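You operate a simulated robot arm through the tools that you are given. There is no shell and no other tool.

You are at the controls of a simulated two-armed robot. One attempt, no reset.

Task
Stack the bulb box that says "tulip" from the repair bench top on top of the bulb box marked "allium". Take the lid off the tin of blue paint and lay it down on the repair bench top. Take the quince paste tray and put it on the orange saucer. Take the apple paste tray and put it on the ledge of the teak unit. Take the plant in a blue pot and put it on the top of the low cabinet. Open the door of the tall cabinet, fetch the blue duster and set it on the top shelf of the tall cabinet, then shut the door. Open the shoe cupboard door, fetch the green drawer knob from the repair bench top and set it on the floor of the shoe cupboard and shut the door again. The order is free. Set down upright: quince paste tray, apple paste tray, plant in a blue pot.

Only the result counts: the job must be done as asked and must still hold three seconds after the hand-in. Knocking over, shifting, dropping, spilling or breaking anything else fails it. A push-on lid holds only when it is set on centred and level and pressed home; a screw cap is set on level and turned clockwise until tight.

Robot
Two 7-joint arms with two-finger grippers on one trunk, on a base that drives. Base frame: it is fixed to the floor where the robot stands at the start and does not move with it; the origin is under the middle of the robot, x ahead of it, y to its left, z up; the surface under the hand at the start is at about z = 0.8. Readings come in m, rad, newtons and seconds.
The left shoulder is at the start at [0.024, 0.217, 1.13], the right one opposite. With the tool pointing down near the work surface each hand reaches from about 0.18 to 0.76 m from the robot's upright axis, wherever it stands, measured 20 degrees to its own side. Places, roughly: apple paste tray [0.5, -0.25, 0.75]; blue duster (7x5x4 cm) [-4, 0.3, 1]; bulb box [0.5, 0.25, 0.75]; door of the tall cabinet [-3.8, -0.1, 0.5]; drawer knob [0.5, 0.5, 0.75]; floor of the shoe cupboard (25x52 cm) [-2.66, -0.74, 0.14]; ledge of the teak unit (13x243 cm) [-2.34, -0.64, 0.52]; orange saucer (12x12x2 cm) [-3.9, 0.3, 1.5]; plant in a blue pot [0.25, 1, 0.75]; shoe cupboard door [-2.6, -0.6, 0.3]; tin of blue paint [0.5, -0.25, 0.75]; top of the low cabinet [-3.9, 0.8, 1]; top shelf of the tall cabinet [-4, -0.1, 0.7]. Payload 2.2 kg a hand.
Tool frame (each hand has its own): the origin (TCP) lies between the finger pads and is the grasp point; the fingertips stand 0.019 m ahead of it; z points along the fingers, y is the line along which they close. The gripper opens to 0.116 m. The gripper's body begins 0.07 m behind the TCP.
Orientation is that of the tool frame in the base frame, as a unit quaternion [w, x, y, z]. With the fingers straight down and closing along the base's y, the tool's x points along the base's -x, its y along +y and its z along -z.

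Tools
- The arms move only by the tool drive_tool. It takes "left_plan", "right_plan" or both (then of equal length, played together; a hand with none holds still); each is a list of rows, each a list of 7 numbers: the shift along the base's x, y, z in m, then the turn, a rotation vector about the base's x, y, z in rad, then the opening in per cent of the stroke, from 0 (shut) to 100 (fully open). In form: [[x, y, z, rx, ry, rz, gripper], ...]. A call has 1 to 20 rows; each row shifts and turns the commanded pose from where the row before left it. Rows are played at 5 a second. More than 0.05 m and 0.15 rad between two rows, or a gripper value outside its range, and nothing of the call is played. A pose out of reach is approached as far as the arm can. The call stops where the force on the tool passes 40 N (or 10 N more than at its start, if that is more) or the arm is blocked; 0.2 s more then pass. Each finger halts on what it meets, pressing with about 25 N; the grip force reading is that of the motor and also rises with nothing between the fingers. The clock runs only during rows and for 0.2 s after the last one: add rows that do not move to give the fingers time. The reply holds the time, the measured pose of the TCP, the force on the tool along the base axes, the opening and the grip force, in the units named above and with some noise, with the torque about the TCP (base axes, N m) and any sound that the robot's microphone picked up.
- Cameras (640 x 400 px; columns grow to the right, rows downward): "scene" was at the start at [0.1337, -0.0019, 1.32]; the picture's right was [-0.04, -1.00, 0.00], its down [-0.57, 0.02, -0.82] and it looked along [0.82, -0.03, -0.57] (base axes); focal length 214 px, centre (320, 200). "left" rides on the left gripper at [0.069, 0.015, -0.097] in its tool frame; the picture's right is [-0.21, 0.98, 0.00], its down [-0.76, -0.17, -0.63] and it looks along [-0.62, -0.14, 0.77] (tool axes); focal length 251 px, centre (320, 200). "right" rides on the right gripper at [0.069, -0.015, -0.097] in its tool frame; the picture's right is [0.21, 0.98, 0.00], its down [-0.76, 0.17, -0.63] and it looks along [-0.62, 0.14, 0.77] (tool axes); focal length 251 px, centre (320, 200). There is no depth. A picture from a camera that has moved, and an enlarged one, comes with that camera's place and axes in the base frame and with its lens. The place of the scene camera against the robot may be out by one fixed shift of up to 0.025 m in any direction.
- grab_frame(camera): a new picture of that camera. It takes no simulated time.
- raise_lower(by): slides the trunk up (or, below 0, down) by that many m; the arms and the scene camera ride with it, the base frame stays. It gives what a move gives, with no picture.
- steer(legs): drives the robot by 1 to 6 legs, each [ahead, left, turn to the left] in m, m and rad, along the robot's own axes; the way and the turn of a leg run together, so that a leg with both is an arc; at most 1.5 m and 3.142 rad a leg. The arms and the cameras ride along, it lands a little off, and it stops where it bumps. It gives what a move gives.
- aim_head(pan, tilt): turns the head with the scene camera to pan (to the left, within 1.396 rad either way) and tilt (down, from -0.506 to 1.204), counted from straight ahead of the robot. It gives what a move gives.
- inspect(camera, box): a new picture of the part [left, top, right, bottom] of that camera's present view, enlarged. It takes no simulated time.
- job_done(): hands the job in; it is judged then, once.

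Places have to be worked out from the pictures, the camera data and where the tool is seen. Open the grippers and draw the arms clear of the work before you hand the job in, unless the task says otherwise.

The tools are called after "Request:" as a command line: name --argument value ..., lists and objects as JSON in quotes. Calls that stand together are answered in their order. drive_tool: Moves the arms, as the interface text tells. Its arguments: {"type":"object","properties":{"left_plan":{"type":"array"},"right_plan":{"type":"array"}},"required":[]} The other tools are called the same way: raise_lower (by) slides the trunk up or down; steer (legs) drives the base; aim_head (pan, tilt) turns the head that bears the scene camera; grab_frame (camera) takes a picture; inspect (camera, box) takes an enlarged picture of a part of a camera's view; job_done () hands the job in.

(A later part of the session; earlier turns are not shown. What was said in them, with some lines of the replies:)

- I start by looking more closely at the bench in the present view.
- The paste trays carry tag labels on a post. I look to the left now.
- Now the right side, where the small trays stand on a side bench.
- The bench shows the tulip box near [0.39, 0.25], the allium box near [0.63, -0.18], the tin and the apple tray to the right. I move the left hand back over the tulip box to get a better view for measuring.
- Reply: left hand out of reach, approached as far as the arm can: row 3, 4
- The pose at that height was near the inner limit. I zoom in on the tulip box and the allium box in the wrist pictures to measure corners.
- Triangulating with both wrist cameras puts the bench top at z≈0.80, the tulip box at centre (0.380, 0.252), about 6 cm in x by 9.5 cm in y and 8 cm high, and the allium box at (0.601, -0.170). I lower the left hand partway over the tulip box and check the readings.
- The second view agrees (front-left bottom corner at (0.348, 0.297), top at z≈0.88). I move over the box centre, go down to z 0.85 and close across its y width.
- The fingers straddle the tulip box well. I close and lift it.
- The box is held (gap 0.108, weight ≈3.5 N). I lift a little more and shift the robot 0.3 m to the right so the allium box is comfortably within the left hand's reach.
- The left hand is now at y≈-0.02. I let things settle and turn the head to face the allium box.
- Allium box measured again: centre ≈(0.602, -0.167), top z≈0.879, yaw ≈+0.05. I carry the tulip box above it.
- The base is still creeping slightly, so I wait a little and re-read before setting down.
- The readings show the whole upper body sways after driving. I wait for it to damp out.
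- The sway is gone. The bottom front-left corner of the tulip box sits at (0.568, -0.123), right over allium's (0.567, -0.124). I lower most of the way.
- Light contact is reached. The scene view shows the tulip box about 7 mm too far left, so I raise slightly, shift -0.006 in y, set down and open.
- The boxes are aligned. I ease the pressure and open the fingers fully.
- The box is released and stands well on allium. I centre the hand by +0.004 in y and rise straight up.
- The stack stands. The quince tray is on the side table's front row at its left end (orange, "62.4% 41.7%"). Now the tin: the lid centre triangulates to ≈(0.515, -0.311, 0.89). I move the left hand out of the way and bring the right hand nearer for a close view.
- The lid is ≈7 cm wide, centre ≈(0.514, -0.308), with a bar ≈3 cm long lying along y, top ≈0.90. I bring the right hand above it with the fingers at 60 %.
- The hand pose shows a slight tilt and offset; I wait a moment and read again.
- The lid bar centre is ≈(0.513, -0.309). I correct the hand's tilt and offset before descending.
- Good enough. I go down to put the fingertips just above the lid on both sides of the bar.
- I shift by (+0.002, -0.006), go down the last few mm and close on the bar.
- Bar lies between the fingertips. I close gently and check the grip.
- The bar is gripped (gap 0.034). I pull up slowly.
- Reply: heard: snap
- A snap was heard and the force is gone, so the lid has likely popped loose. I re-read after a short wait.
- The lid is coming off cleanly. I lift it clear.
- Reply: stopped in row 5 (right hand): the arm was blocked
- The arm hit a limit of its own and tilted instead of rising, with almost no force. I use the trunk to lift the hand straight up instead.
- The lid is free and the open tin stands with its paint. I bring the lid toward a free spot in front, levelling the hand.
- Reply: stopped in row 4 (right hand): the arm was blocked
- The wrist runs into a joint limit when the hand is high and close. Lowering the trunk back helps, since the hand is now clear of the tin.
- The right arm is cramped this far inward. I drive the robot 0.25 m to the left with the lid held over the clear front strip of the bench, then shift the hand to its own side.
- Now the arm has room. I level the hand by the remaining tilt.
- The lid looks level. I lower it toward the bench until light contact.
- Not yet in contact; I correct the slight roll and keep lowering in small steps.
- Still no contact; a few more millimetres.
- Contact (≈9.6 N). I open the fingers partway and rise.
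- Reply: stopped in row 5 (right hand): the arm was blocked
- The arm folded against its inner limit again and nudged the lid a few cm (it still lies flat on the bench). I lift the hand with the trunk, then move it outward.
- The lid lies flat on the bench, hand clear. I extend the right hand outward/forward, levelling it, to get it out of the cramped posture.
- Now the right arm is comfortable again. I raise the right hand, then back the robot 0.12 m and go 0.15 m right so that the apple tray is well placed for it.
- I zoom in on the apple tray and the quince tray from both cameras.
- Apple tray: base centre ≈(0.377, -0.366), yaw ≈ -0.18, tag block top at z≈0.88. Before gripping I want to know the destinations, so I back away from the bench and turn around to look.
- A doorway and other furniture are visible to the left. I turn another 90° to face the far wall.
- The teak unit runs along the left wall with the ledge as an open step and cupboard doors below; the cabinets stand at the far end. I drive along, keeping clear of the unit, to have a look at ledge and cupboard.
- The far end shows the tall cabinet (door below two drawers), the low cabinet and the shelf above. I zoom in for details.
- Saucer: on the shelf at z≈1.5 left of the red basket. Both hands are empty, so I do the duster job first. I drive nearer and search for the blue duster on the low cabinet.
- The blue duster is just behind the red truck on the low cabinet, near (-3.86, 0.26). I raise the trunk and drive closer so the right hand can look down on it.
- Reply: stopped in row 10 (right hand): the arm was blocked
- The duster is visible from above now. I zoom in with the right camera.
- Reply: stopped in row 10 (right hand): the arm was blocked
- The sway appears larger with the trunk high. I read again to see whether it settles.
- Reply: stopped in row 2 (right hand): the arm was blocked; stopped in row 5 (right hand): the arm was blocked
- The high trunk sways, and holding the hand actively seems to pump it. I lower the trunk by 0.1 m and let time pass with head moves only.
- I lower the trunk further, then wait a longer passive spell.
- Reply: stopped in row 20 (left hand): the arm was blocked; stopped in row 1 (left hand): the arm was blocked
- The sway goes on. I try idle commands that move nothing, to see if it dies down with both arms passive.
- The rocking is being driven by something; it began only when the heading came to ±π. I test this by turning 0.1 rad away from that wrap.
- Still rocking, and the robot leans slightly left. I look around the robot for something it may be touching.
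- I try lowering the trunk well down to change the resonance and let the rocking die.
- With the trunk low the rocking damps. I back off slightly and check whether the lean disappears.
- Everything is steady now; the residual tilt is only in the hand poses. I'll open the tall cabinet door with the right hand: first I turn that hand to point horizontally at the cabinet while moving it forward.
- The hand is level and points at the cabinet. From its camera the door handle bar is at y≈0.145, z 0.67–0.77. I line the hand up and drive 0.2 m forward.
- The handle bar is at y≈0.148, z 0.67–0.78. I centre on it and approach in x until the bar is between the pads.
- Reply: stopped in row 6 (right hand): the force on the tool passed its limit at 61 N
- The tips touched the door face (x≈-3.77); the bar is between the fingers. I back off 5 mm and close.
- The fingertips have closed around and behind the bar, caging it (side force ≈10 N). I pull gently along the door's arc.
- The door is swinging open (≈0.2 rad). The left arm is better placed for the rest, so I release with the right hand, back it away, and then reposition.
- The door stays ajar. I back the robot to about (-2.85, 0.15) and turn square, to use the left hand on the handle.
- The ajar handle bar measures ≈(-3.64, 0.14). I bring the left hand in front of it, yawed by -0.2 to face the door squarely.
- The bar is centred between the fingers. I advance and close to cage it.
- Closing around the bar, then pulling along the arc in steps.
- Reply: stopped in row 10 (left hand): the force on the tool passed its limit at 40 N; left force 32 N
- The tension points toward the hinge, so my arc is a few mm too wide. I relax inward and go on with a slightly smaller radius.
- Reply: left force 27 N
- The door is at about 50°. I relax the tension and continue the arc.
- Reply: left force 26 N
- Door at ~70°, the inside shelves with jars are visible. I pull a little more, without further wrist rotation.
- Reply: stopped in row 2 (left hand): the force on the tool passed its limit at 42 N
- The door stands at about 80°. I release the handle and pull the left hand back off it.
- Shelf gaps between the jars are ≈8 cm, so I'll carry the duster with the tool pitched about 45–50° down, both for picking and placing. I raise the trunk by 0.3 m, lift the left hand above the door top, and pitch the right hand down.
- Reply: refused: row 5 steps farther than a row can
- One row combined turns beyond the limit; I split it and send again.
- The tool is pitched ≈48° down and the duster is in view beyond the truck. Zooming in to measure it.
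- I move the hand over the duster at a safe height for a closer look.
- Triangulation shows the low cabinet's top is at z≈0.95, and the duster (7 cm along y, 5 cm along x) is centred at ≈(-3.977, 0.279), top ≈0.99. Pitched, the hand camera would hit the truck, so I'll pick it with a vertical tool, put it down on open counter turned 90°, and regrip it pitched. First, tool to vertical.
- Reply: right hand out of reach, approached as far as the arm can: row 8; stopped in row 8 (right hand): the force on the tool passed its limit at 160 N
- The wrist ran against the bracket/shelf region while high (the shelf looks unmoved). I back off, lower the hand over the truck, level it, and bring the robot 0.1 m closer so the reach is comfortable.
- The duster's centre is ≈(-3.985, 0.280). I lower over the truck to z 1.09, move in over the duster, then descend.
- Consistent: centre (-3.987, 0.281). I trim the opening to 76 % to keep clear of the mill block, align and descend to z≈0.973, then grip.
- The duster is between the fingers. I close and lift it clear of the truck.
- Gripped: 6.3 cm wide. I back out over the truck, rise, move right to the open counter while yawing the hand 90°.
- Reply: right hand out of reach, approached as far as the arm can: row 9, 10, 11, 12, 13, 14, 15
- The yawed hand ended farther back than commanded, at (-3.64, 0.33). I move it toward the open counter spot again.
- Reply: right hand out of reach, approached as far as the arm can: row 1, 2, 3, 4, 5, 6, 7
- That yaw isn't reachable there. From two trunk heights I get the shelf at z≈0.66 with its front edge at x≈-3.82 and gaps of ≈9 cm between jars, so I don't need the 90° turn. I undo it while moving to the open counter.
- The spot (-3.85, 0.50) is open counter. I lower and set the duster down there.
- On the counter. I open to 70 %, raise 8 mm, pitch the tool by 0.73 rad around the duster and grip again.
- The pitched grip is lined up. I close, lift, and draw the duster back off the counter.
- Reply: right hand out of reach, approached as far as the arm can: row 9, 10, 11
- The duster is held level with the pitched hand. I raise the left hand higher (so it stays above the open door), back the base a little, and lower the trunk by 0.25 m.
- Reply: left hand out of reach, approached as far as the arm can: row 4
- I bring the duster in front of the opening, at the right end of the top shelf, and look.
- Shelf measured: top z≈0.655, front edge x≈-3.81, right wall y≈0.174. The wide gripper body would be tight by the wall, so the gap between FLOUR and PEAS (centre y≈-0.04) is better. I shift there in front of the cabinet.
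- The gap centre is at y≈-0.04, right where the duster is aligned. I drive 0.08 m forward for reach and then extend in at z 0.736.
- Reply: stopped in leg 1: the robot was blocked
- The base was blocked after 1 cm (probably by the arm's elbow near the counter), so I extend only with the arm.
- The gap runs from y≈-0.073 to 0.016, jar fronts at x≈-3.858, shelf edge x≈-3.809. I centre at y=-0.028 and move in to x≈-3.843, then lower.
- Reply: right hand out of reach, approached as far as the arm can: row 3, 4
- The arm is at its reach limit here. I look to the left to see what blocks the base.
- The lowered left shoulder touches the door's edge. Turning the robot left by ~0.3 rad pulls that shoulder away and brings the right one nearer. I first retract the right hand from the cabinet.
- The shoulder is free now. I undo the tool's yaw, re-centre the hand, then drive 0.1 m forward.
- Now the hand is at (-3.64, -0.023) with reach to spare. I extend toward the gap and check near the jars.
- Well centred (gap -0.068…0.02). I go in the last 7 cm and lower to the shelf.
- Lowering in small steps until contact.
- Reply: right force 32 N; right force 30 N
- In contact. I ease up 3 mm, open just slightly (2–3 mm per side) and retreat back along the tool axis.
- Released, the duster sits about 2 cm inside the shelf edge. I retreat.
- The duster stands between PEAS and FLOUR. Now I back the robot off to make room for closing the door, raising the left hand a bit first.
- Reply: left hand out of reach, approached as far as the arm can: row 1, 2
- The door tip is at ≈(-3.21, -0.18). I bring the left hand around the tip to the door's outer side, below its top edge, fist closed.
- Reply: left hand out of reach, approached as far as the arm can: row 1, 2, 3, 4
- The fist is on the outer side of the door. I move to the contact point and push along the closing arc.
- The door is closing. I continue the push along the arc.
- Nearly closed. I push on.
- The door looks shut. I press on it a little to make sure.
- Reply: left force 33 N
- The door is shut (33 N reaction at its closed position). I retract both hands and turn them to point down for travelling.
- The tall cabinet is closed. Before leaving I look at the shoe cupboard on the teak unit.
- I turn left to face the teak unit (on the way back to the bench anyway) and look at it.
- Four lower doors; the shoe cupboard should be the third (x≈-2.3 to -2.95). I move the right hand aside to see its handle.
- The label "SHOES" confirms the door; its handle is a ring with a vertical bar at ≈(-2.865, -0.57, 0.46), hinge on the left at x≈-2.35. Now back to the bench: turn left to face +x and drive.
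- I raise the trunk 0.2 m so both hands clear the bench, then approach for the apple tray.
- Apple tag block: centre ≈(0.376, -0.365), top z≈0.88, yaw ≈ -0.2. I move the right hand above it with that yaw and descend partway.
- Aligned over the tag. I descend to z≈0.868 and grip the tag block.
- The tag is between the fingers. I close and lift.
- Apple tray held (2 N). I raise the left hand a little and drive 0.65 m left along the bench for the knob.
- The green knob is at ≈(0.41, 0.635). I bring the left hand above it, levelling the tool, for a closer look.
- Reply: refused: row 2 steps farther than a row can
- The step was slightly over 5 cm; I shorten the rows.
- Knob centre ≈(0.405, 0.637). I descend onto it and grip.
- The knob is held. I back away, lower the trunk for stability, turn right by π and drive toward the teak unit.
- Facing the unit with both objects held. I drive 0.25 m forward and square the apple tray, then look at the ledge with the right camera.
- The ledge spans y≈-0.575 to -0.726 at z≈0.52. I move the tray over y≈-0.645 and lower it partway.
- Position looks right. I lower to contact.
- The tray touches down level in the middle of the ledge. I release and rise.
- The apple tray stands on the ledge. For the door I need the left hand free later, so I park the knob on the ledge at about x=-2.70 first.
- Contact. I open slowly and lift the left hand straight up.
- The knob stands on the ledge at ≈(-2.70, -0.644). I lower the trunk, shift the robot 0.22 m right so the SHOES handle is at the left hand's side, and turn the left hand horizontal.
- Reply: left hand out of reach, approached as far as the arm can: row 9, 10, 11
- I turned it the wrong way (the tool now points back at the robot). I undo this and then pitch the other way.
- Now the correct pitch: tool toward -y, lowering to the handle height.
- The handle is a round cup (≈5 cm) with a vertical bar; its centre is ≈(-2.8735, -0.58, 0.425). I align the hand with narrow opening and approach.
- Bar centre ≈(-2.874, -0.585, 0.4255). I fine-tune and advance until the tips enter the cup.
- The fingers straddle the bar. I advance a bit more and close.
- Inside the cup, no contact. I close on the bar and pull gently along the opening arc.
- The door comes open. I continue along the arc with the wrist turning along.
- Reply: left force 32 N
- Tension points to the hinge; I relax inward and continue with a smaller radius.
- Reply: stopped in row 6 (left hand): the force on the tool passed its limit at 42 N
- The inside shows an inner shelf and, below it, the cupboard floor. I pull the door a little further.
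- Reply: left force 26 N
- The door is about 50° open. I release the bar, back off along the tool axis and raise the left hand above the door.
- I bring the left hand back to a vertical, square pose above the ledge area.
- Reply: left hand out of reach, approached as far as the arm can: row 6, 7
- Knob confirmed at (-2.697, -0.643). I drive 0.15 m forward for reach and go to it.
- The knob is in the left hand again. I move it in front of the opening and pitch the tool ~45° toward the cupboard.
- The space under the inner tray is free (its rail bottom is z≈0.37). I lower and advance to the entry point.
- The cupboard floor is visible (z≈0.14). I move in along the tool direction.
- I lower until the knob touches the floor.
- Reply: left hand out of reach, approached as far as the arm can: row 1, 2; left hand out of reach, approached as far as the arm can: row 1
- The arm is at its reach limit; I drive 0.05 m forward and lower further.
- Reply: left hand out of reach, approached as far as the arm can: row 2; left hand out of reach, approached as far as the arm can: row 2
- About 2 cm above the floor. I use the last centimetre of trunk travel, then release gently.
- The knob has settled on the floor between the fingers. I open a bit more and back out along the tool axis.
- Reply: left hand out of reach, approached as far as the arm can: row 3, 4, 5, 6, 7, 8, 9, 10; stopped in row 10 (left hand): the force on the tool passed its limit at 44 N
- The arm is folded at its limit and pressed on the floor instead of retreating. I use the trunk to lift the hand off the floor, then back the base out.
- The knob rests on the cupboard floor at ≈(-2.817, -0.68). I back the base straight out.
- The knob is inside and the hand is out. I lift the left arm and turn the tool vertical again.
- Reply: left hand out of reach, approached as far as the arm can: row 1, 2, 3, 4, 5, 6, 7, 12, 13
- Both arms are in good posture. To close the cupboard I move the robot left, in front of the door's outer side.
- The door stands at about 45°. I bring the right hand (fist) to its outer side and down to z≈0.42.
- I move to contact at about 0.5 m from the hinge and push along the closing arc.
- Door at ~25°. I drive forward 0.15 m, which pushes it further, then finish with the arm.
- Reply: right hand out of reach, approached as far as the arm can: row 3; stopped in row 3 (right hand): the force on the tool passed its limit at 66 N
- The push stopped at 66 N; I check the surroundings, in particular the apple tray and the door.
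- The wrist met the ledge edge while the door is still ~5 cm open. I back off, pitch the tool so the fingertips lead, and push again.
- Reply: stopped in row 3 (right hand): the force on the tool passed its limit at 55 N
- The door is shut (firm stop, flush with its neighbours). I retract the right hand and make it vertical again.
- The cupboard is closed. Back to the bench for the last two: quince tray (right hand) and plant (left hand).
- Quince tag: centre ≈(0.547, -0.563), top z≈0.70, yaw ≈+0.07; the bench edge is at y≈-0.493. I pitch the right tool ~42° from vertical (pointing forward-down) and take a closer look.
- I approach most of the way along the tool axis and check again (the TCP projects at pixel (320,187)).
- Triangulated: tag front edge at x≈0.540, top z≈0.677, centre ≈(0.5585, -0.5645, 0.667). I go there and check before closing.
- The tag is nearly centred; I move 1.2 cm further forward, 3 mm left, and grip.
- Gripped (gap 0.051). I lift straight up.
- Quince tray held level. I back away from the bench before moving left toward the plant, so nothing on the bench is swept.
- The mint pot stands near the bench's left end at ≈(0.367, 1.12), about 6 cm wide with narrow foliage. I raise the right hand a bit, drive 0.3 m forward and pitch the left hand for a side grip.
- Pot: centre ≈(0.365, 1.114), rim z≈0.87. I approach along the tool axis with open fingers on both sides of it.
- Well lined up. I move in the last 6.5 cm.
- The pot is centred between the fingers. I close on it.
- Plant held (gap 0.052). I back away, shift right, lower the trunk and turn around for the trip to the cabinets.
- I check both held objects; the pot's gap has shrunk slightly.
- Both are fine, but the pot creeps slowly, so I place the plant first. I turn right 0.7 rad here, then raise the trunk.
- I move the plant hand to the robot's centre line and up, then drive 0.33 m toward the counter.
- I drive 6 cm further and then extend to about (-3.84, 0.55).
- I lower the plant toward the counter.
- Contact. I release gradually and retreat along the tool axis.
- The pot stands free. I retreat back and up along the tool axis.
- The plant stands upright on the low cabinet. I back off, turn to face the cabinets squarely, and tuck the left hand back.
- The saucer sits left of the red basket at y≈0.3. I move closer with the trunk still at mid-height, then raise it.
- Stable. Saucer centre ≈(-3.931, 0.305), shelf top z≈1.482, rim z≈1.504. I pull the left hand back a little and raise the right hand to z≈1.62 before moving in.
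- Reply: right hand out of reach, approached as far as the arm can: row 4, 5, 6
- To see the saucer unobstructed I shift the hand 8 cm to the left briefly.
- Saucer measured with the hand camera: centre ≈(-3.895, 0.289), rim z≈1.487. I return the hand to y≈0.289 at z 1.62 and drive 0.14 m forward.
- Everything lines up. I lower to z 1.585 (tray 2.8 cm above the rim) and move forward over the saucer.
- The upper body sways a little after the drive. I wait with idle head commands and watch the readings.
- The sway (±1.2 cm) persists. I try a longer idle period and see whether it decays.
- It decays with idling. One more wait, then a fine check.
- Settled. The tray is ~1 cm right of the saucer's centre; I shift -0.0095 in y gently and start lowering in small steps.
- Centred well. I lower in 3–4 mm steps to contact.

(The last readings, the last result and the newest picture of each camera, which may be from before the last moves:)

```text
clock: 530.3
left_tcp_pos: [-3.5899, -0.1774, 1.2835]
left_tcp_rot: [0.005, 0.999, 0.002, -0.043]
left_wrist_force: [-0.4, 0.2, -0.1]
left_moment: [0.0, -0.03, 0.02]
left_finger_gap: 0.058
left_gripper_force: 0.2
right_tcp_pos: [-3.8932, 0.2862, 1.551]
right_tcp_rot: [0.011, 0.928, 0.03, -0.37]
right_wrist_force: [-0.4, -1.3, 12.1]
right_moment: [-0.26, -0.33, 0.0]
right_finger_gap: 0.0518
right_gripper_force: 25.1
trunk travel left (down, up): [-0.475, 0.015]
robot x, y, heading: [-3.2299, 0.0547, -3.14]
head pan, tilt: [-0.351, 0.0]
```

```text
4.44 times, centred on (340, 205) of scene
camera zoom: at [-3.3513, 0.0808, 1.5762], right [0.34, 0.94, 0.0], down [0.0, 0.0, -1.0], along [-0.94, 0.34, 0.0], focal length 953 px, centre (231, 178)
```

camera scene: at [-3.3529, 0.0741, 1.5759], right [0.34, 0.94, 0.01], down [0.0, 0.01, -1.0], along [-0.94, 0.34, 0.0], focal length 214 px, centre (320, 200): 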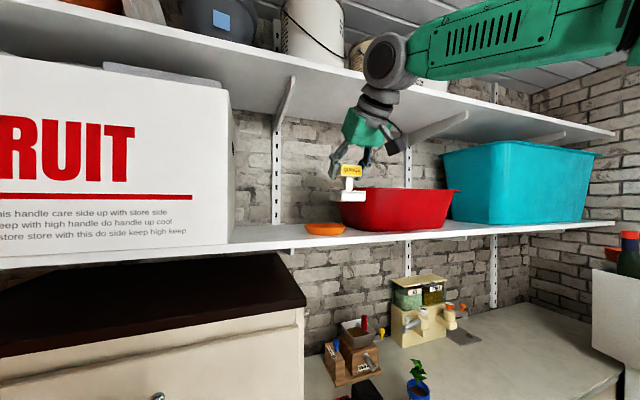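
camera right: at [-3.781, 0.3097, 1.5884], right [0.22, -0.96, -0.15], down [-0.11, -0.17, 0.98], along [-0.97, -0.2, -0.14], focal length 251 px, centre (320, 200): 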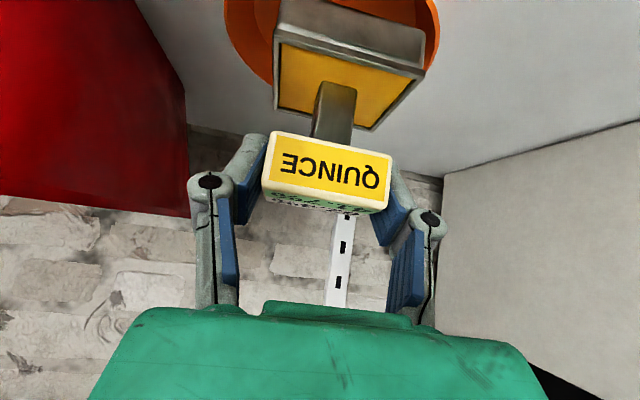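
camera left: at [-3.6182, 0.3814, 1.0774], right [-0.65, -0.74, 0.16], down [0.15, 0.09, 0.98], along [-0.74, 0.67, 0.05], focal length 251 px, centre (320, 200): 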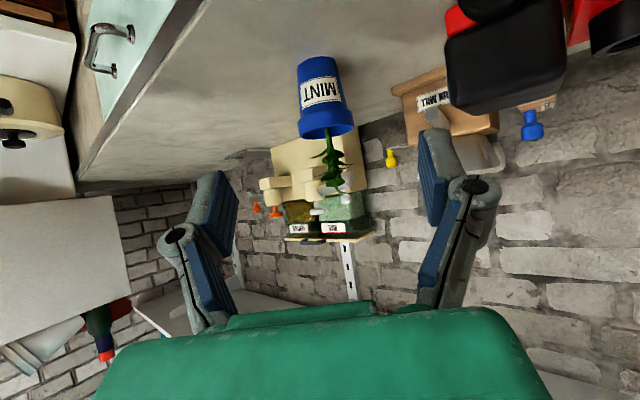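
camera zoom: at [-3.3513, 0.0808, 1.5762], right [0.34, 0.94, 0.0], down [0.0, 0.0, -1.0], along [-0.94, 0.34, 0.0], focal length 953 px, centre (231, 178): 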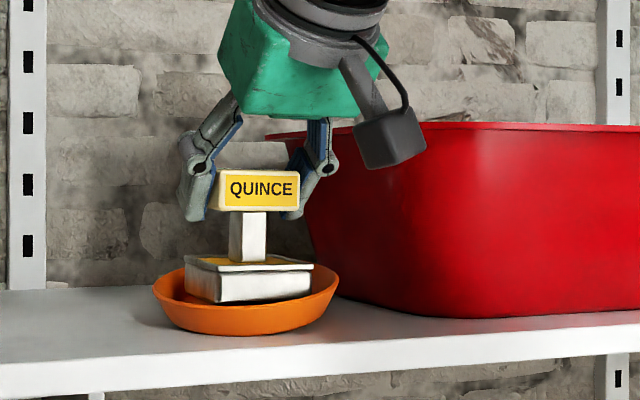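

Contact at 12 N. I ease up 3 mm and look at how tray and saucer sit.

Request:
drive_tool --right_plan '[[0, 0, 0.003, 0, 0, 0, 0], [0, 0, 0, 0, 0, 0, 0], [0, 0, 0, 0, 0, 0, 0]]'

Request:
inspect --camera "scene" --box '[290, 180, 390, 250]'

Request:
grab_frame --camera "right"

```text
clock: 531.1
left_tcp_pos: [-3.5917, -0.1765, 1.2819]
left_tcp_rot: [0.006, 0.999, 0.003, -0.044]
left_wrist_force: [-0.2, 0.7, 0.2]
left_moment: [-0.02, 0.01, 0.0]
left_finger_gap: 0.0577
left_gripper_force: 0.1
right_tcp_pos: [-3.895, 0.2883, 1.5525]
right_tcp_rot: [0.012, 0.929, 0.03, -0.368]
right_wrist_force: [-0.2, -2.8, 4.0]
right_moment: [-0.29, -0.15, -0.04]
right_finger_gap: 0.0518
right_gripper_force: 24.8
trunk travel left (down, up): [-0.475, 0.015]
robot x, y, heading: [-3.2242, 0.0527, -3.146]
head pan, tilt: [-0.351, 0.0]
```

```text
5.71 times, centred on (340, 215) of scene
camera zoom: at [-3.3527, 0.0808, 1.5759], right [0.34, 0.94, 0.0], down [0.0, 0.0, -1.0], along [-0.94, 0.34, 0.0], focal length 1226 px, centre (206, 114)
```

zoom: 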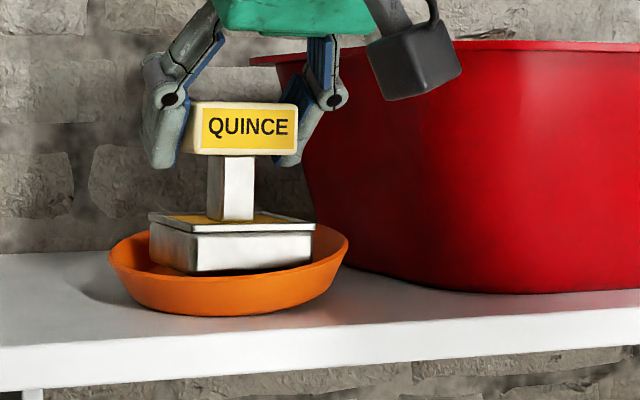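

```text
taken
camera right: at [-3.7802, 0.3117, 1.5749], right [0.22, -0.96, -0.15], down [-0.11, -0.17, 0.98], along [-0.97, -0.2, -0.14], focal length 251 px, centre (320, 200)
```

right: 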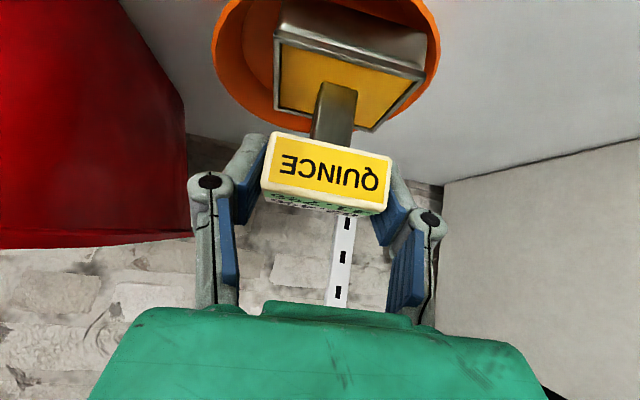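

The saucer is slightly tilted: the tray presses on its left (-y) inner wall. I raise 12 mm, shift +8 mm in y and try again.

Request:
drive_tool --right_plan '[[0, 0, 0.005, 0, 0, 0, 0], [0, 0, 0.006, 0, 0, 0, 0], [0, 0.003, 0.002, 0, 0, 0, 0], [0, 0.003, 0, 0, 0, 0, 0], [0, 0.002, 0, 0, 0, 0, 0], [0, 0, 0, 0, 0, 0, 0], [0, 0, 0, 0, 0, 0, 0], [0, 0, 0, 0, 0, 0, 0]]'

Request:
inspect --camera "scene" --box '[290, 180, 390, 250]'

Request:
grab_frame --camera "right"

```text
clock: 532.9
left_tcp_pos: [-3.5913, -0.177, 1.2823]
left_tcp_rot: [0.006, 0.999, 0.002, -0.042]
left_wrist_force: [0.0, -0.6, -0.6]
left_moment: [-0.01, 0.0, -0.01]
left_finger_gap: 0.0581
left_gripper_force: 0.2
right_tcp_pos: [-3.8951, 0.2983, 1.5653]
right_tcp_rot: [0.012, 0.929, 0.03, -0.368]
right_wrist_force: [0.0, -0.2, -1.6]
right_moment: [0.0, 0.0, -0.03]
right_finger_gap: 0.0515
right_gripper_force: 25.8
trunk travel left (down, up): [-0.475, 0.015]
robot x, y, heading: [-3.2271, 0.0538, -3.138]
head pan, tilt: [-0.351, 0.0]
```

```text
5.71 times, centred on (340, 215) of scene
camera zoom: at [-3.3536, 0.0827, 1.5758], right [0.34, 0.94, 0.0], down [0.0, 0.0, -1.0], along [-0.94, 0.34, 0.0], focal length 1226 px, centre (206, 114)
```

zoom: 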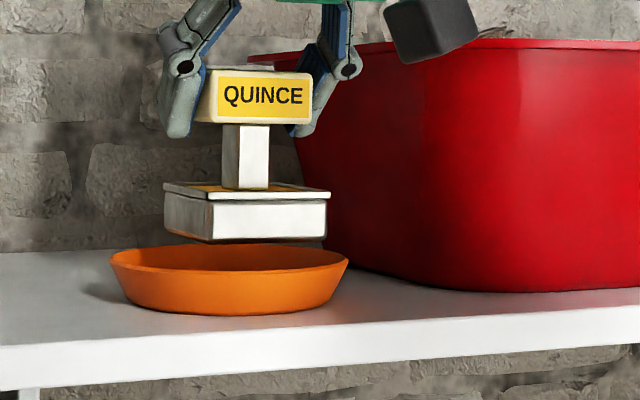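

```text
taken
camera right: at [-3.7805, 0.3207, 1.5884], right [0.22, -0.96, -0.15], down [-0.11, -0.17, 0.98], along [-0.97, -0.2, -0.14], focal length 251 px, centre (320, 200)
```

right: 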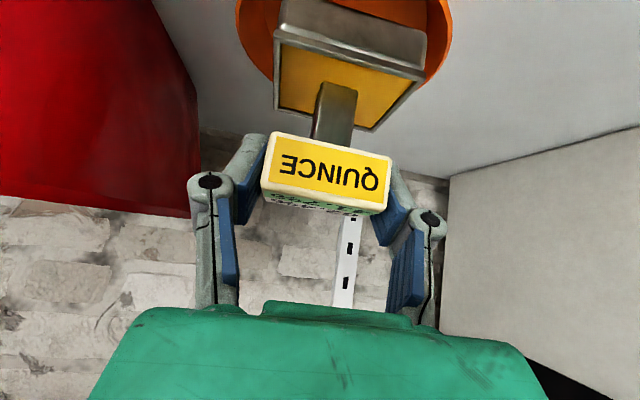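

The saucer lies flat again. Fitting its rim gives centre ≈(-3.901, 0.296). I correct by (-6 mm, -2 mm) and lower again.

Request:
drive_tool --right_plan '[[-0.003, -0.001, 0, 0, 0, 0, 0], [-0.003, -0.001, -0.003, 0, 0, 0, 0], [0, 0, -0.004, 0, 0, 0, 0], [0, 0, -0.003, 0, 0, 0, 0], [0, 0, -0.003, 0, 0, 0, 0], [0, 0, 0, 0, 0, 0, 0], [0, 0, 0, 0, 0, 0, 0]]'

Request:
drive_tool --right_plan '[[0, 0, -0.002, 0, 0, 0, 0], [0, 0, 0, 0, 0, 0, 0]]'

Request:
inspect --camera "scene" --box '[290, 180, 390, 250]'

Request:
grab_frame --camera "right"

```text
clock: 534.5
left_tcp_pos: [-3.5911, -0.1771, 1.2822]
left_tcp_rot: [0.007, 0.999, 0.002, -0.042]
left_wrist_force: [-0.3, -0.4, 0.1]
left_moment: [0.02, -0.01, 0.02]
left_finger_gap: 0.058
left_gripper_force: 0.0
right_tcp_pos: [-3.9008, 0.2964, 1.5517]
right_tcp_rot: [0.012, 0.929, 0.03, -0.369]
right_wrist_force: [0.3, -0.2, -2.0]
right_moment: [0.0, 0.03, -0.03]
right_finger_gap: 0.0517
right_gripper_force: 25.0
trunk travel left (down, up): [-0.475, 0.015]
robot x, y, heading: [-3.2265, 0.0526, -3.138]
head pan, tilt: [-0.351, 0.0]
```

```text
clock: 535.1
left_tcp_pos: [-3.5911, -0.1759, 1.2825]
left_tcp_rot: [0.006, 0.999, 0.002, -0.043]
left_wrist_force: [-0.7, 0.1, 0.0]
left_moment: [0.01, -0.02, 0.0]
left_finger_gap: 0.058
left_gripper_force: 0.0
right_tcp_pos: [-3.9012, 0.2944, 1.5509]
right_tcp_rot: [0.012, 0.929, 0.029, -0.368]
right_wrist_force: [0.5, -0.3, -1.4]
right_moment: [0.0, 0.02, -0.05]
right_finger_gap: 0.0515
right_gripper_force: 25.0
trunk travel left (down, up): [-0.475, 0.015]
robot x, y, heading: [-3.2293, 0.0549, -3.141]
head pan, tilt: [-0.351, 0.0]
```

```text
5.71 times, centred on (340, 215) of scene
camera zoom: at [-3.3537, 0.0828, 1.5758], right [0.34, 0.94, 0.0], down [0.0, 0.0, -1.0], along [-0.94, 0.34, 0.0], focal length 1226 px, centre (206, 114)
```

zoom: 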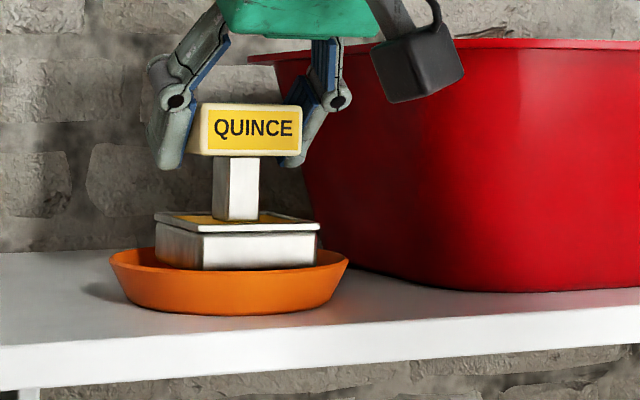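

```text
taken
camera right: at [-3.787, 0.3184, 1.5734], right [0.22, -0.96, -0.15], down [-0.11, -0.17, 0.98], along [-0.97, -0.2, -0.14], focal length 251 px, centre (320, 200)
```

right: 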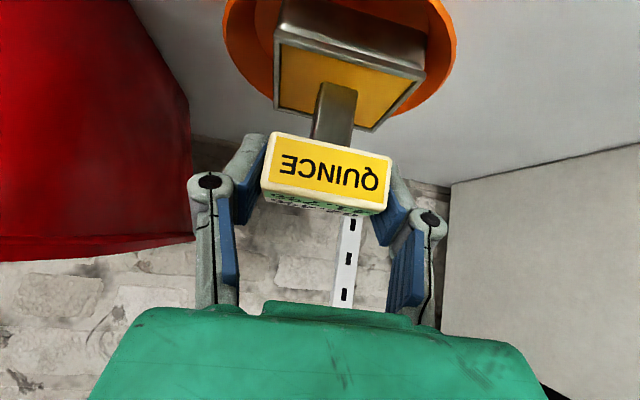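

No contact yet and the saucer stays flat; the base is inside the rim. I keep lowering.

Request:
drive_tool --right_plan '[[0, 0, -0.002, 0, 0, 0, 0], [0, 0, -0.002, 0, 0, 0, 0], [0, 0, 0, 0, 0, 0, 0]]'

Request:
drive_tool --right_plan '[[0, 0, -0.002, 0, 0, 0, 0], [0, 0, 0, 0, 0, 0, 0]]'

Request:
inspect --camera "scene" --box '[290, 180, 390, 250]'

```text
clock: 535.9
left_tcp_pos: [-3.5911, -0.1764, 1.2823]
left_tcp_rot: [0.006, 0.999, 0.002, -0.043]
left_wrist_force: [-0.4, -0.5, 0.2]
left_moment: [-0.02, -0.01, -0.02]
left_finger_gap: 0.0581
left_gripper_force: 0.1
right_tcp_pos: [-3.9011, 0.2958, 1.5478]
right_tcp_rot: [0.013, 0.929, 0.031, -0.368]
right_wrist_force: [-0.3, -0.1, -2.1]
right_moment: [-0.05, 0.01, 0.01]
right_finger_gap: 0.0516
right_gripper_force: 25.3
trunk travel left (down, up): [-0.475, 0.015]
robot x, y, heading: [-3.2266, 0.0552, -3.139]
head pan, tilt: [-0.351, 0.0]
```

```text
clock: 536.5
left_tcp_pos: [-3.5921, -0.1775, 1.2825]
left_tcp_rot: [0.006, 0.999, 0.002, -0.042]
left_wrist_force: [0.1, 0.5, 0.1]
left_moment: [0.03, -0.01, 0.03]
left_finger_gap: 0.0579
left_gripper_force: 0.1
right_tcp_pos: [-3.9017, 0.2953, 1.5442]
right_tcp_rot: [0.012, 0.929, 0.03, -0.369]
right_wrist_force: [-1.3, 0.0, -0.7]
right_moment: [-0.03, 0.02, -0.01]
right_finger_gap: 0.0514
right_gripper_force: 25.7
trunk travel left (down, up): [-0.475, 0.015]
robot x, y, heading: [-3.2246, 0.0521, -3.14]
head pan, tilt: [-0.351, 0.0]
```

```text
5.71 times, centred on (340, 215) of scene
camera zoom: at [-3.3537, 0.0827, 1.5758], right [0.34, 0.94, 0.0], down [0.0, 0.0, -1.0], along [-0.94, 0.34, 0.0], focal length 1226 px, centre (206, 114)
```

zoom: 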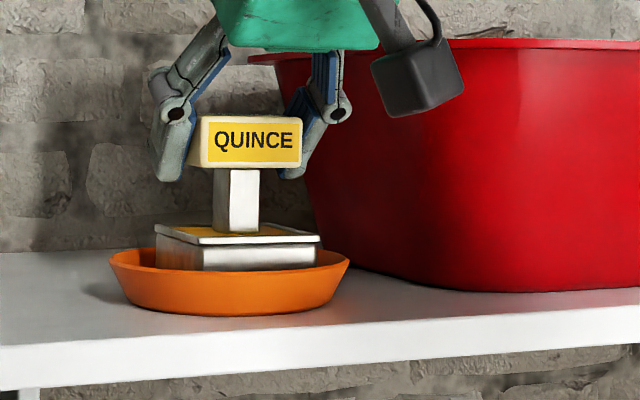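

Request:
drive_tool --right_plan '[[0, 0, -0.002, 0, 0, 0, 0], [0, 0, 0, 0, 0, 0, 0]]'

Request:
drive_tool --right_plan '[[0, 0, -0.002, 0, 0, 0, 0], [0, 0, 0, 0, 0, 0, 0]]'

Request:
inspect --camera "scene" --box '[290, 180, 390, 250]'

```text
clock: 537.1
left_tcp_pos: [-3.5903, -0.1768, 1.2825]
left_tcp_rot: [0.006, 0.999, 0.001, -0.043]
left_wrist_force: [-0.7, 0.0, 0.1]
left_moment: [0.0, -0.01, 0.02]
left_finger_gap: 0.0579
left_gripper_force: 0.0
right_tcp_pos: [-3.9019, 0.2954, 1.5435]
right_tcp_rot: [0.013, 0.929, 0.03, -0.368]
right_wrist_force: [-0.4, 0.3, -2.1]
right_moment: [0.03, 0.01, -0.04]
right_finger_gap: 0.0517
right_gripper_force: 24.4
trunk travel left (down, up): [-0.475, 0.015]
robot x, y, heading: [-3.2231, 0.0536, -3.138]
head pan, tilt: [-0.351, 0.0]
```

```text
clock: 537.7
left_tcp_pos: [-3.5912, -0.1768, 1.2819]
left_tcp_rot: [0.006, 0.999, 0.002, -0.042]
left_wrist_force: [1.5, -0.9, -0.1]
left_moment: [0.01, 0.01, -0.01]
left_finger_gap: 0.0577
left_gripper_force: 0.0
right_tcp_pos: [-3.9013, 0.2962, 1.5405]
right_tcp_rot: [0.012, 0.929, 0.03, -0.369]
right_wrist_force: [-0.7, 1.2, -0.7]
right_moment: [0.01, 0.05, -0.01]
right_finger_gap: 0.0517
right_gripper_force: 25.7
trunk travel left (down, up): [-0.475, 0.015]
robot x, y, heading: [-3.2285, 0.0575, -3.138]
head pan, tilt: [-0.351, 0.0]
```

```text
5.71 times, centred on (340, 215) of scene
camera zoom: at [-3.3538, 0.0827, 1.5758], right [0.34, 0.94, 0.0], down [0.0, 0.0, -1.0], along [-0.94, 0.34, 0.0], focal length 1226 px, centre (206, 114)
```

zoom: 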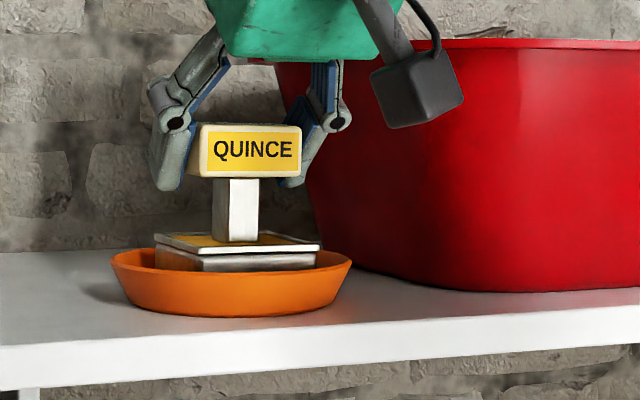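

Request:
drive_tool --right_plan '[[0, -0.001, -0.002, 0, 0, 0, 0], [0, 0, 0, 0, 0, 0, 0]]'

Request:
drive_tool --right_plan '[[0, 0, -0.002, 0, 0, 0, 0], [0, 0, 0, 0, 0, 0, 0]]'

Request:
inspect --camera "scene" --box '[290, 180, 390, 250]'

Request:
grab_frame --camera "right"

```text
clock: 538.3
left_tcp_pos: [-3.5909, -0.1771, 1.2816]
left_tcp_rot: [0.006, 0.999, 0.001, -0.044]
left_wrist_force: [0.1, 0.2, -0.2]
left_moment: [0.01, 0.0, 0.01]
left_finger_gap: 0.058
left_gripper_force: 0.0
right_tcp_pos: [-3.8998, 0.2945, 1.5396]
right_tcp_rot: [0.011, 0.929, 0.03, -0.368]
right_wrist_force: [-0.5, 0.5, 1.3]
right_moment: [0.04, -0.04, -0.02]
right_finger_gap: 0.0516
right_gripper_force: 25.2
trunk travel left (down, up): [-0.475, 0.015]
robot x, y, heading: [-3.2229, 0.0497, -3.14]
head pan, tilt: [-0.351, 0.0]
```

```text
clock: 538.9
left_tcp_pos: [-3.5912, -0.1759, 1.2826]
left_tcp_rot: [0.006, 0.999, 0.002, -0.044]
left_wrist_force: [-0.2, -0.1, -0.3]
left_moment: [-0.03, 0.0, -0.03]
left_finger_gap: 0.058
left_gripper_force: 0.0
right_tcp_pos: [-3.9001, 0.2946, 1.5387]
right_tcp_rot: [0.013, 0.928, 0.031, -0.371]
right_wrist_force: [-1.6, 1.6, 9.0]
right_moment: [0.31, -0.2, -0.02]
right_finger_gap: 0.0515
right_gripper_force: 24.7
trunk travel left (down, up): [-0.475, 0.015]
robot x, y, heading: [-3.2252, 0.0516, -3.139]
head pan, tilt: [-0.351, 0.0]
```

```text
5.71 times, centred on (340, 215) of scene
camera zoom: at [-3.3522, 0.0826, 1.576], right [0.34, 0.94, 0.0], down [0.0, 0.0, -1.0], along [-0.94, 0.34, 0.0], focal length 1226 px, centre (206, 114)
```

zoom: 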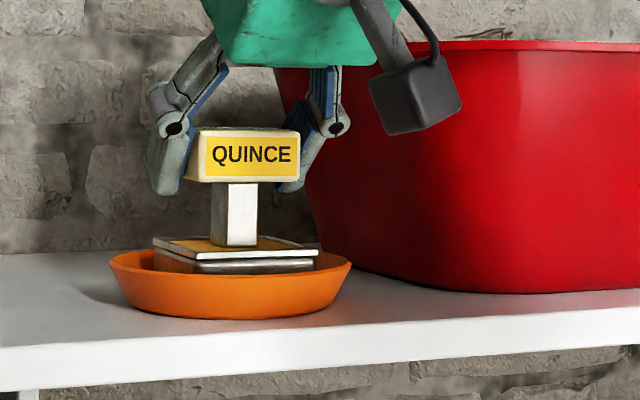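

```text
taken
camera right: at [-3.786, 0.3176, 1.5617], right [0.22, -0.96, -0.15], down [-0.1, -0.17, 0.98], along [-0.97, -0.2, -0.14], focal length 251 px, centre (320, 200)
```

right: 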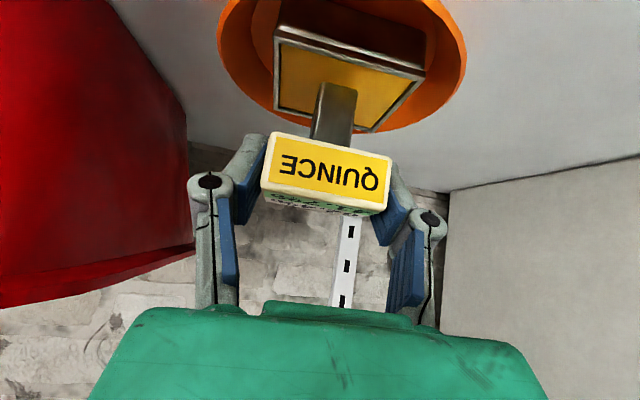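

Tray sits in the flat saucer (9 N contact). I ease, release, and retreat along the tool axis.

Request:
drive_tool --right_plan '[[0, 0, 0.001, 0, 0, 0, 0], [0, 0, 0.0, 0, 0, 0, 48], [0, 0, 0, 0, 0, 0, 62], [0, 0, 0, 0, 0, 0, 62], [0, 0, 0, 0, 0, 0, 62]]'

Request:
inspect --camera "scene" --box '[290, 180, 390, 250]'

Request:
grab_frame --camera "right"

```text
clock: 540.1
left_tcp_pos: [-3.5913, -0.1759, 1.2813]
left_tcp_rot: [0.006, 0.999, 0.002, -0.043]
left_wrist_force: [0.6, 0.6, -0.3]
left_moment: [0.01, -0.01, 0.01]
left_finger_gap: 0.0579
left_gripper_force: 0.0
right_tcp_pos: [-3.9011, 0.2945, 1.5385]
right_tcp_rot: [0.012, 0.929, 0.03, -0.368]
right_wrist_force: [0.4, -0.1, 1.1]
right_moment: [-0.01, 0.0, 0.02]
right_finger_gap: 0.0717
right_gripper_force: 0.1
trunk travel left (down, up): [-0.475, 0.015]
robot x, y, heading: [-3.2291, 0.0511, -3.142]
head pan, tilt: [-0.351, 0.0]
```

```text
5.71 times, centred on (340, 215) of scene
camera zoom: at [-3.3536, 0.0825, 1.5758], right [0.34, 0.94, 0.0], down [0.0, 0.0, -1.0], along [-0.94, 0.34, 0.0], focal length 1226 px, centre (206, 114)
```

zoom: 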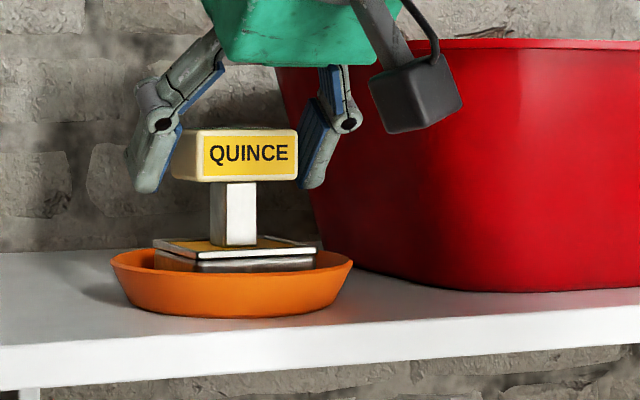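

```text
taken
camera right: at [-3.7871, 0.3174, 1.5615], right [0.22, -0.96, -0.15], down [-0.11, -0.17, 0.98], along [-0.97, -0.2, -0.14], focal length 251 px, centre (320, 200)
```

right: 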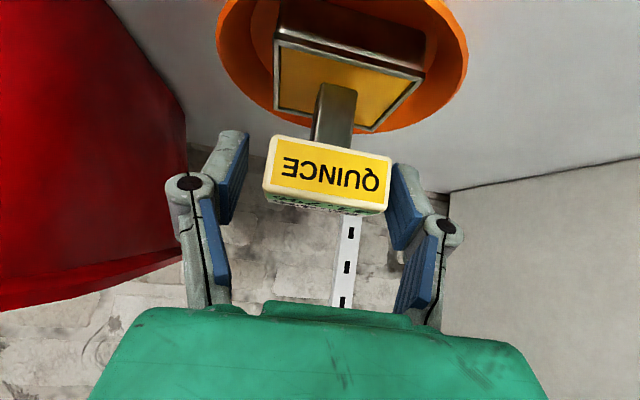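

Released; the tray stands in the saucer. I centre the fingers by -3 mm and retreat backward along the tool axis.

Request:
drive_tool --right_plan '[[0, -0.003, 0, 0, 0, 0, 62], [0.01, 0, 0.011, 0, 0, 0, 62], [0.02, 0, 0.021, 0, 0, 0, 62], [0.03, 0, 0.02, 0, 0, 0, 62], [0.04, 0, 0.01, 0, 0, 0, 62], [0.04, 0, 0, 0, 0, 0, 62], [0.04, 0, 0, 0, 0, 0, 62], [0, 0, 0, 0, 0, 0, 62]]'

Request:
inspect --camera "scene" --box '[280, 150, 420, 250]'

Request:
grab_frame --camera "right"

```text
clock: 541.9
left_tcp_pos: [-3.5921, -0.1778, 1.2823]
left_tcp_rot: [0.006, 0.999, 0.002, -0.043]
left_wrist_force: [0.5, -0.4, 0.3]
left_moment: [-0.03, -0.01, -0.02]
left_finger_gap: 0.0581
left_gripper_force: 0.1
right_tcp_pos: [-3.7203, 0.2924, 1.5997]
right_tcp_rot: [0.013, 0.929, 0.03, -0.369]
right_wrist_force: [-0.4, 0.5, 0.5]
right_moment: [0.0, 0.0, -0.05]
right_finger_gap: 0.072
right_gripper_force: 0.1
trunk travel left (down, up): [-0.475, 0.015]
robot x, y, heading: [-3.2244, 0.0506, -3.146]
head pan, tilt: [-0.351, 0.0]
```

```text
4.00 times, centred on (350, 200) of scene
camera zoom: at [-3.3517, 0.0853, 1.5759], right [0.34, 0.94, 0.0], down [0.0, 0.0, -1.0], along [-0.94, 0.34, 0.0], focal length 858 px, centre (200, 200)
```

zoom: 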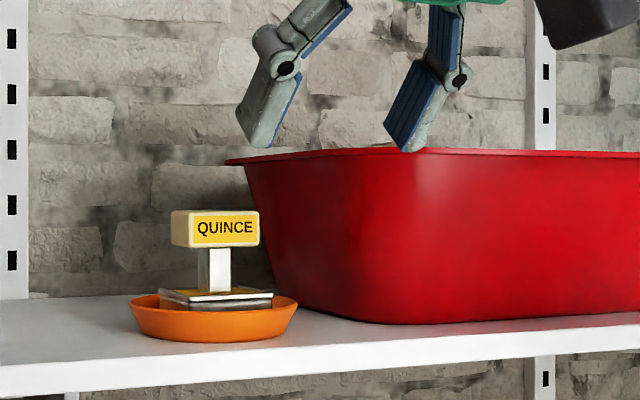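

```text
taken
camera right: at [-3.6061, 0.3144, 1.6233], right [0.22, -0.96, -0.15], down [-0.11, -0.17, 0.98], along [-0.97, -0.2, -0.14], focal length 251 px, centre (320, 200)
```

right: 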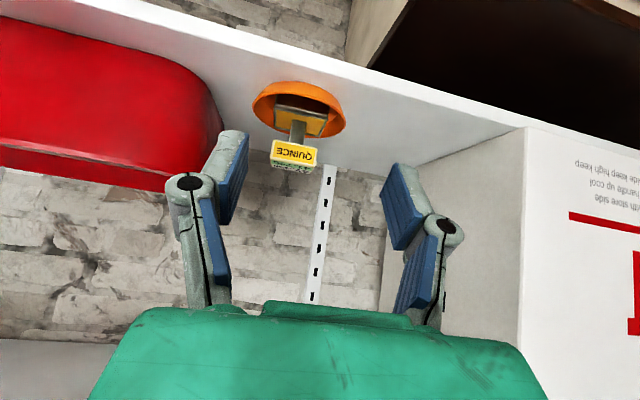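

The quince tray stands in the saucer. I back the robot off, lower the trunk, and make a final check of everything at this end.

Request:
steer --legs '[[-0.45, 0, 0]]'

Request:
raise_lower --by -0.2

Request:
aim_head --pan -0.1 --tilt 0.2

Request:
grab_frame --camera "scene"

Request:
inspect --camera "scene" --box '[200, 60, 440, 230]'

Request:
inspect --camera "scene" --box '[200, 180, 440, 350]'

```text
clock: 544.7
left_tcp_pos: [-3.1322, -0.1731, 1.2826]
left_tcp_rot: [0.008, 0.999, 0.014, -0.043]
left_wrist_force: [-0.4, 0.7, 0.1]
left_moment: [0.01, -0.03, -0.02]
left_finger_gap: 0.058
left_gripper_force: 0.2
right_tcp_pos: [-3.2732, 0.2937, 1.5993]
right_tcp_rot: [0.019, 0.929, 0.039, -0.367]
right_wrist_force: [-0.1, -0.4, -0.4]
right_moment: [-0.03, -0.03, 0.03]
right_finger_gap: 0.0719
right_gripper_force: 0.1
trunk travel left (down, up): [-0.475, 0.015]
robot x, y, heading: [-2.7713, 0.0616, -3.118]
head pan, tilt: [-0.351, 0.0]
```

```text
clock: 546.8
left_tcp_pos: [-3.1301, -0.1777, 1.0837]
left_tcp_rot: [0.007, 0.999, 0.014, -0.045]
left_wrist_force: [-0.7, 0.1, -0.1]
left_moment: [0.04, -0.01, -0.03]
left_finger_gap: 0.0578
left_gripper_force: 0.1
right_tcp_pos: [-3.2686, 0.287, 1.4009]
right_tcp_rot: [0.016, 0.928, 0.04, -0.369]
right_wrist_force: [-0.6, -0.3, -0.9]
right_moment: [0.0, 0.01, -0.01]
right_finger_gap: 0.0719
right_gripper_force: 0.1
trunk travel left (down, up): [-0.275, 0.215]
robot x, y, heading: [-2.7734, 0.0634, -3.115]
head pan, tilt: [-0.351, 0.0]
```

```text
clock: 547.6
left_tcp_pos: [-3.129, -0.1787, 1.0829]
left_tcp_rot: [0.007, 0.999, 0.013, -0.044]
left_wrist_force: [-0.8, 0.2, 0.7]
left_moment: [0.02, 0.06, -0.01]
left_finger_gap: 0.0578
left_gripper_force: 0.2
right_tcp_pos: [-3.2675, 0.2872, 1.4012]
right_tcp_rot: [0.016, 0.928, 0.041, -0.369]
right_wrist_force: [-0.2, 0.0, -0.4]
right_moment: [0.01, 0.01, -0.02]
right_finger_gap: 0.0719
right_gripper_force: 0.1
trunk travel left (down, up): [-0.275, 0.215]
robot x, y, heading: [-2.7729, 0.058, -3.117]
head pan, tilt: [-0.099, 0.201]
```

```text
taken
camera scene: at [-2.9051, 0.0656, 1.3575], right [0.08, 1.0, 0.0], down [0.2, -0.01, -0.98], along [-0.98, 0.07, -0.2], focal length 214 px, centre (320, 200)
```

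scene: 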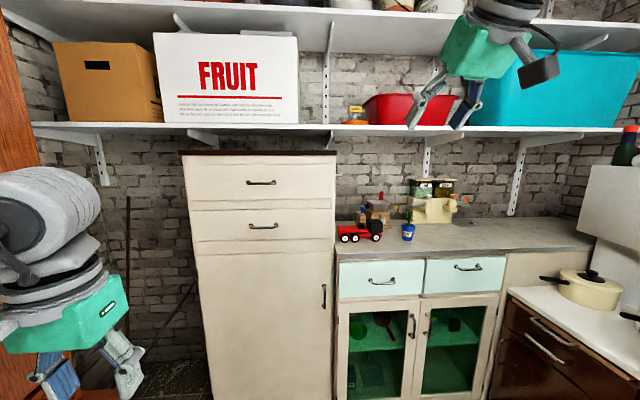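

```text
2.35 times, centred on (320, 145) of scene
camera zoom: at [-2.9051, 0.0656, 1.3575], right [0.08, 1.0, 0.0], down [0.2, -0.01, -0.98], along [-0.98, 0.07, -0.2], focal length 505 px, centre (320, 329)
```

zoom: 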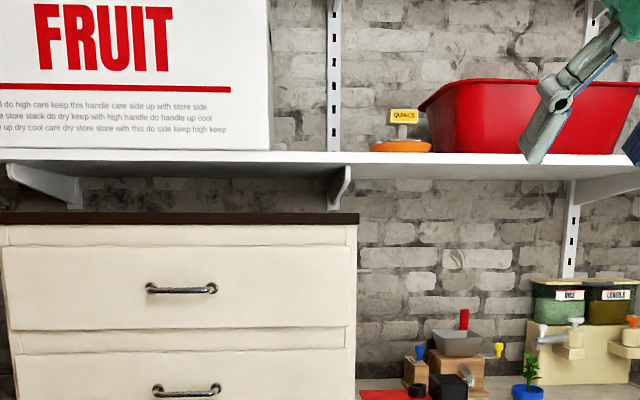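

```text
2.35 times, centred on (320, 265) of scene
camera zoom: at [-2.9051, 0.0656, 1.3575], right [0.08, 1.0, 0.0], down [0.2, -0.01, -0.98], along [-0.98, 0.07, -0.2], focal length 505 px, centre (320, 47)
```

zoom: 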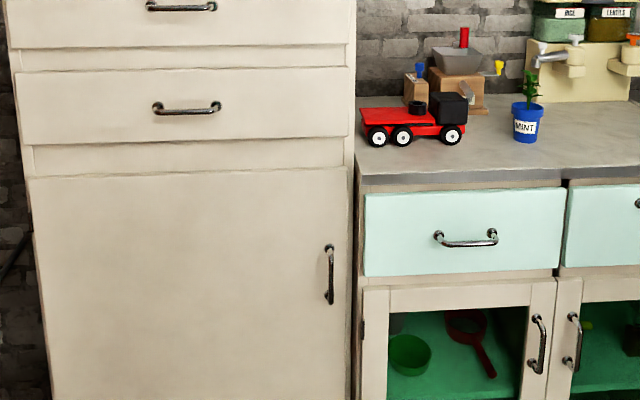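

Plant, quince tray and tall cabinet are as asked. I turn left to check the teak unit's ledge and the shoe cupboard door.

Request:
steer --legs '[[0, 0, 1.2]]'

Request:
aim_head --pan 0.2 --tilt 0.7

Request:
grab_frame --camera "scene"

```text
clock: 551.0
left_tcp_pos: [-2.6889, -0.3582, 1.0827]
left_tcp_rot: [0.031, 0.823, 0.566, -0.033]
left_wrist_force: [-0.6, 0.0, -0.2]
left_moment: [-0.02, -0.01, -0.02]
left_finger_gap: 0.0579
left_gripper_force: 0.0
right_tcp_pos: [-3.1721, -0.3103, 1.4013]
right_tcp_rot: [0.219, 0.75, 0.549, -0.298]
right_wrist_force: [-0.1, -0.4, 0.3]
right_moment: [0.01, -0.01, 0.01]
right_finger_gap: 0.0722
right_gripper_force: 0.1
trunk travel left (down, up): [-0.275, 0.215]
robot x, y, heading: [-2.7746, 0.0611, -1.938]
head pan, tilt: [-0.099, 0.201]
```

```text
clock: 551.9
left_tcp_pos: [-2.6882, -0.3576, 1.0839]
left_tcp_rot: [0.031, 0.823, 0.566, -0.034]
left_wrist_force: [-0.9, 0.0, -0.1]
left_moment: [-0.03, -0.03, 0.0]
left_finger_gap: 0.0581
left_gripper_force: 0.1
right_tcp_pos: [-3.1723, -0.3082, 1.4023]
right_tcp_rot: [0.219, 0.75, 0.548, -0.298]
right_wrist_force: [0.4, 0.2, 0.2]
right_moment: [0.01, 0.01, 0.03]
right_finger_gap: 0.0721
right_gripper_force: 0.0
trunk travel left (down, up): [-0.275, 0.215]
robot x, y, heading: [-2.7695, 0.0586, -1.939]
head pan, tilt: [0.201, 0.7]
```

```text
taken
camera scene: at [-2.7993, -0.0628, 1.3121], right [-0.99, 0.17, 0.0], down [0.11, 0.64, -0.76], along [-0.13, -0.75, -0.65], focal length 214 px, centre (320, 200)
```

scene: 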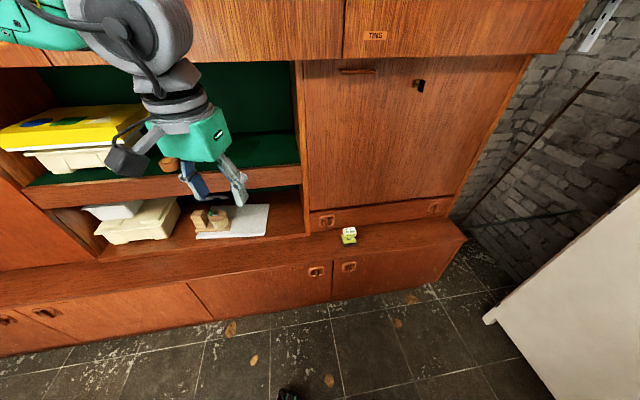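

Apple tray upright on the ledge, SHOES door closed; the bench was last seen in order. I open both grippers and draw clear of the furniture.

Request:
steer --legs '[[-0.3, 0, 0]]'

Request:
drive_tool --left_plan '[[0, 0, 0, 0, 0, 0, 100], [0, 0, 0, 0, 0, 0, 100], [0, 0, 0, 0, 0, 0, 100]]' --right_plan '[[0, 0, 0, 0, 0, 0, 100], [0, 0, 0, 0, 0, 0, 100], [0, 0, 0, 0, 0, 0, 100]]'

Request:
inspect --camera "scene" --box '[180, 180, 420, 320]'

```text
clock: 553.9
left_tcp_pos: [-2.5812, -0.0813, 1.0834]
left_tcp_rot: [0.031, 0.825, 0.563, -0.034]
left_wrist_force: [0.1, 0.3, -0.9]
left_moment: [-0.03, 0.01, -0.03]
left_finger_gap: 0.0578
left_gripper_force: 0.0
right_tcp_pos: [-3.066, -0.0273, 1.4024]
right_tcp_rot: [0.218, 0.751, 0.546, -0.3]
right_wrist_force: [-0.3, 0.3, -0.1]
right_moment: [0.02, 0.02, -0.02]
right_finger_gap: 0.072
right_gripper_force: 0.1
trunk travel left (down, up): [-0.275, 0.215]
robot x, y, heading: [-2.6646, 0.3358, -1.944]
head pan, tilt: [0.201, 0.7]
```

```text
clock: 554.7
left_tcp_pos: [-2.5811, -0.0792, 1.0856]
left_tcp_rot: [0.031, 0.825, 0.563, -0.034]
left_wrist_force: [-0.1, -0.5, -0.8]
left_moment: [-0.01, 0.03, 0.01]
left_finger_gap: 0.116
left_gripper_force: 0.0
right_tcp_pos: [-3.0652, -0.0232, 1.4034]
right_tcp_rot: [0.218, 0.751, 0.546, -0.3]
right_wrist_force: [0.7, 0.1, 0.4]
right_moment: [-0.05, 0.02, 0.01]
right_finger_gap: 0.1159
right_gripper_force: 0.1
trunk travel left (down, up): [-0.275, 0.215]
robot x, y, heading: [-2.6653, 0.3376, -1.941]
head pan, tilt: [0.201, 0.7]
```

```text
2.67 times, centred on (300, 250) of scene
camera zoom: at [-2.6917, 0.2152, 1.3121], right [-0.98, 0.17, 0.0], down [0.11, 0.64, -0.76], along [-0.13, -0.75, -0.65], focal length 572 px, centre (373, 67)
```

zoom: 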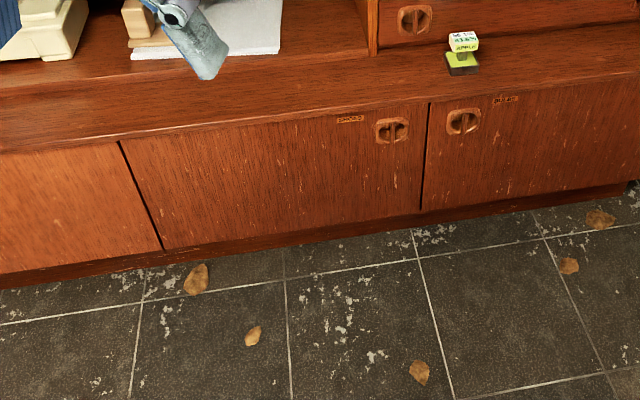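

The shoe cupboard is shut flush, the apple tray is upright on the ledge, and both hands are open and clear. All seven parts are done, so I hand the job in.

Request:
job_done

```text
The job is handed in.
```

I did all seven parts and handed the job in; the judge's verdict has not come back.

- **Bulb boxes:** the tulip box is stacked on the allium box, aligned to within a few millimetres.
- **Paint tin:** the lid is off and lying flat on the repair bench. It got nudged a few centimetres when I let go, but stayed flat.
- **Quince paste tray:** upright in the orange saucer. My first try tilted the saucer slightly; I lifted off, re-centred and set it down level.
- **Apple paste tray:** upright in the middle of the teak unit's ledge.
- **Plant in the blue pot:** upright on top of the low cabinet, to the right of the toy truck.
- **Blue duster:** on the top shelf of the tall cabinet between the flour and peas jars, and the door is shut. I put it down on the low cabinet once to get a better grip.
- **Green drawer knob:** on the shoe cupboard floor, and the door is shut. I parked it on the ledge while opening the door and released it about a centimetre above the floor.

Two hard contacts might matter to the judge:

- While I reached for the duster, the right wrist hit something near the shelf bracket with about 160 N. The shelf did not look moved.
- While I was closing the shoe cupboard, the wrist hit the ledge edge with about 66 N. The apple tray stayed upright.

I last saw the boxes and lid as I left the repair bench on the final trip. The other places I checked just before handing in. Both grippers are open and the arms are clear.
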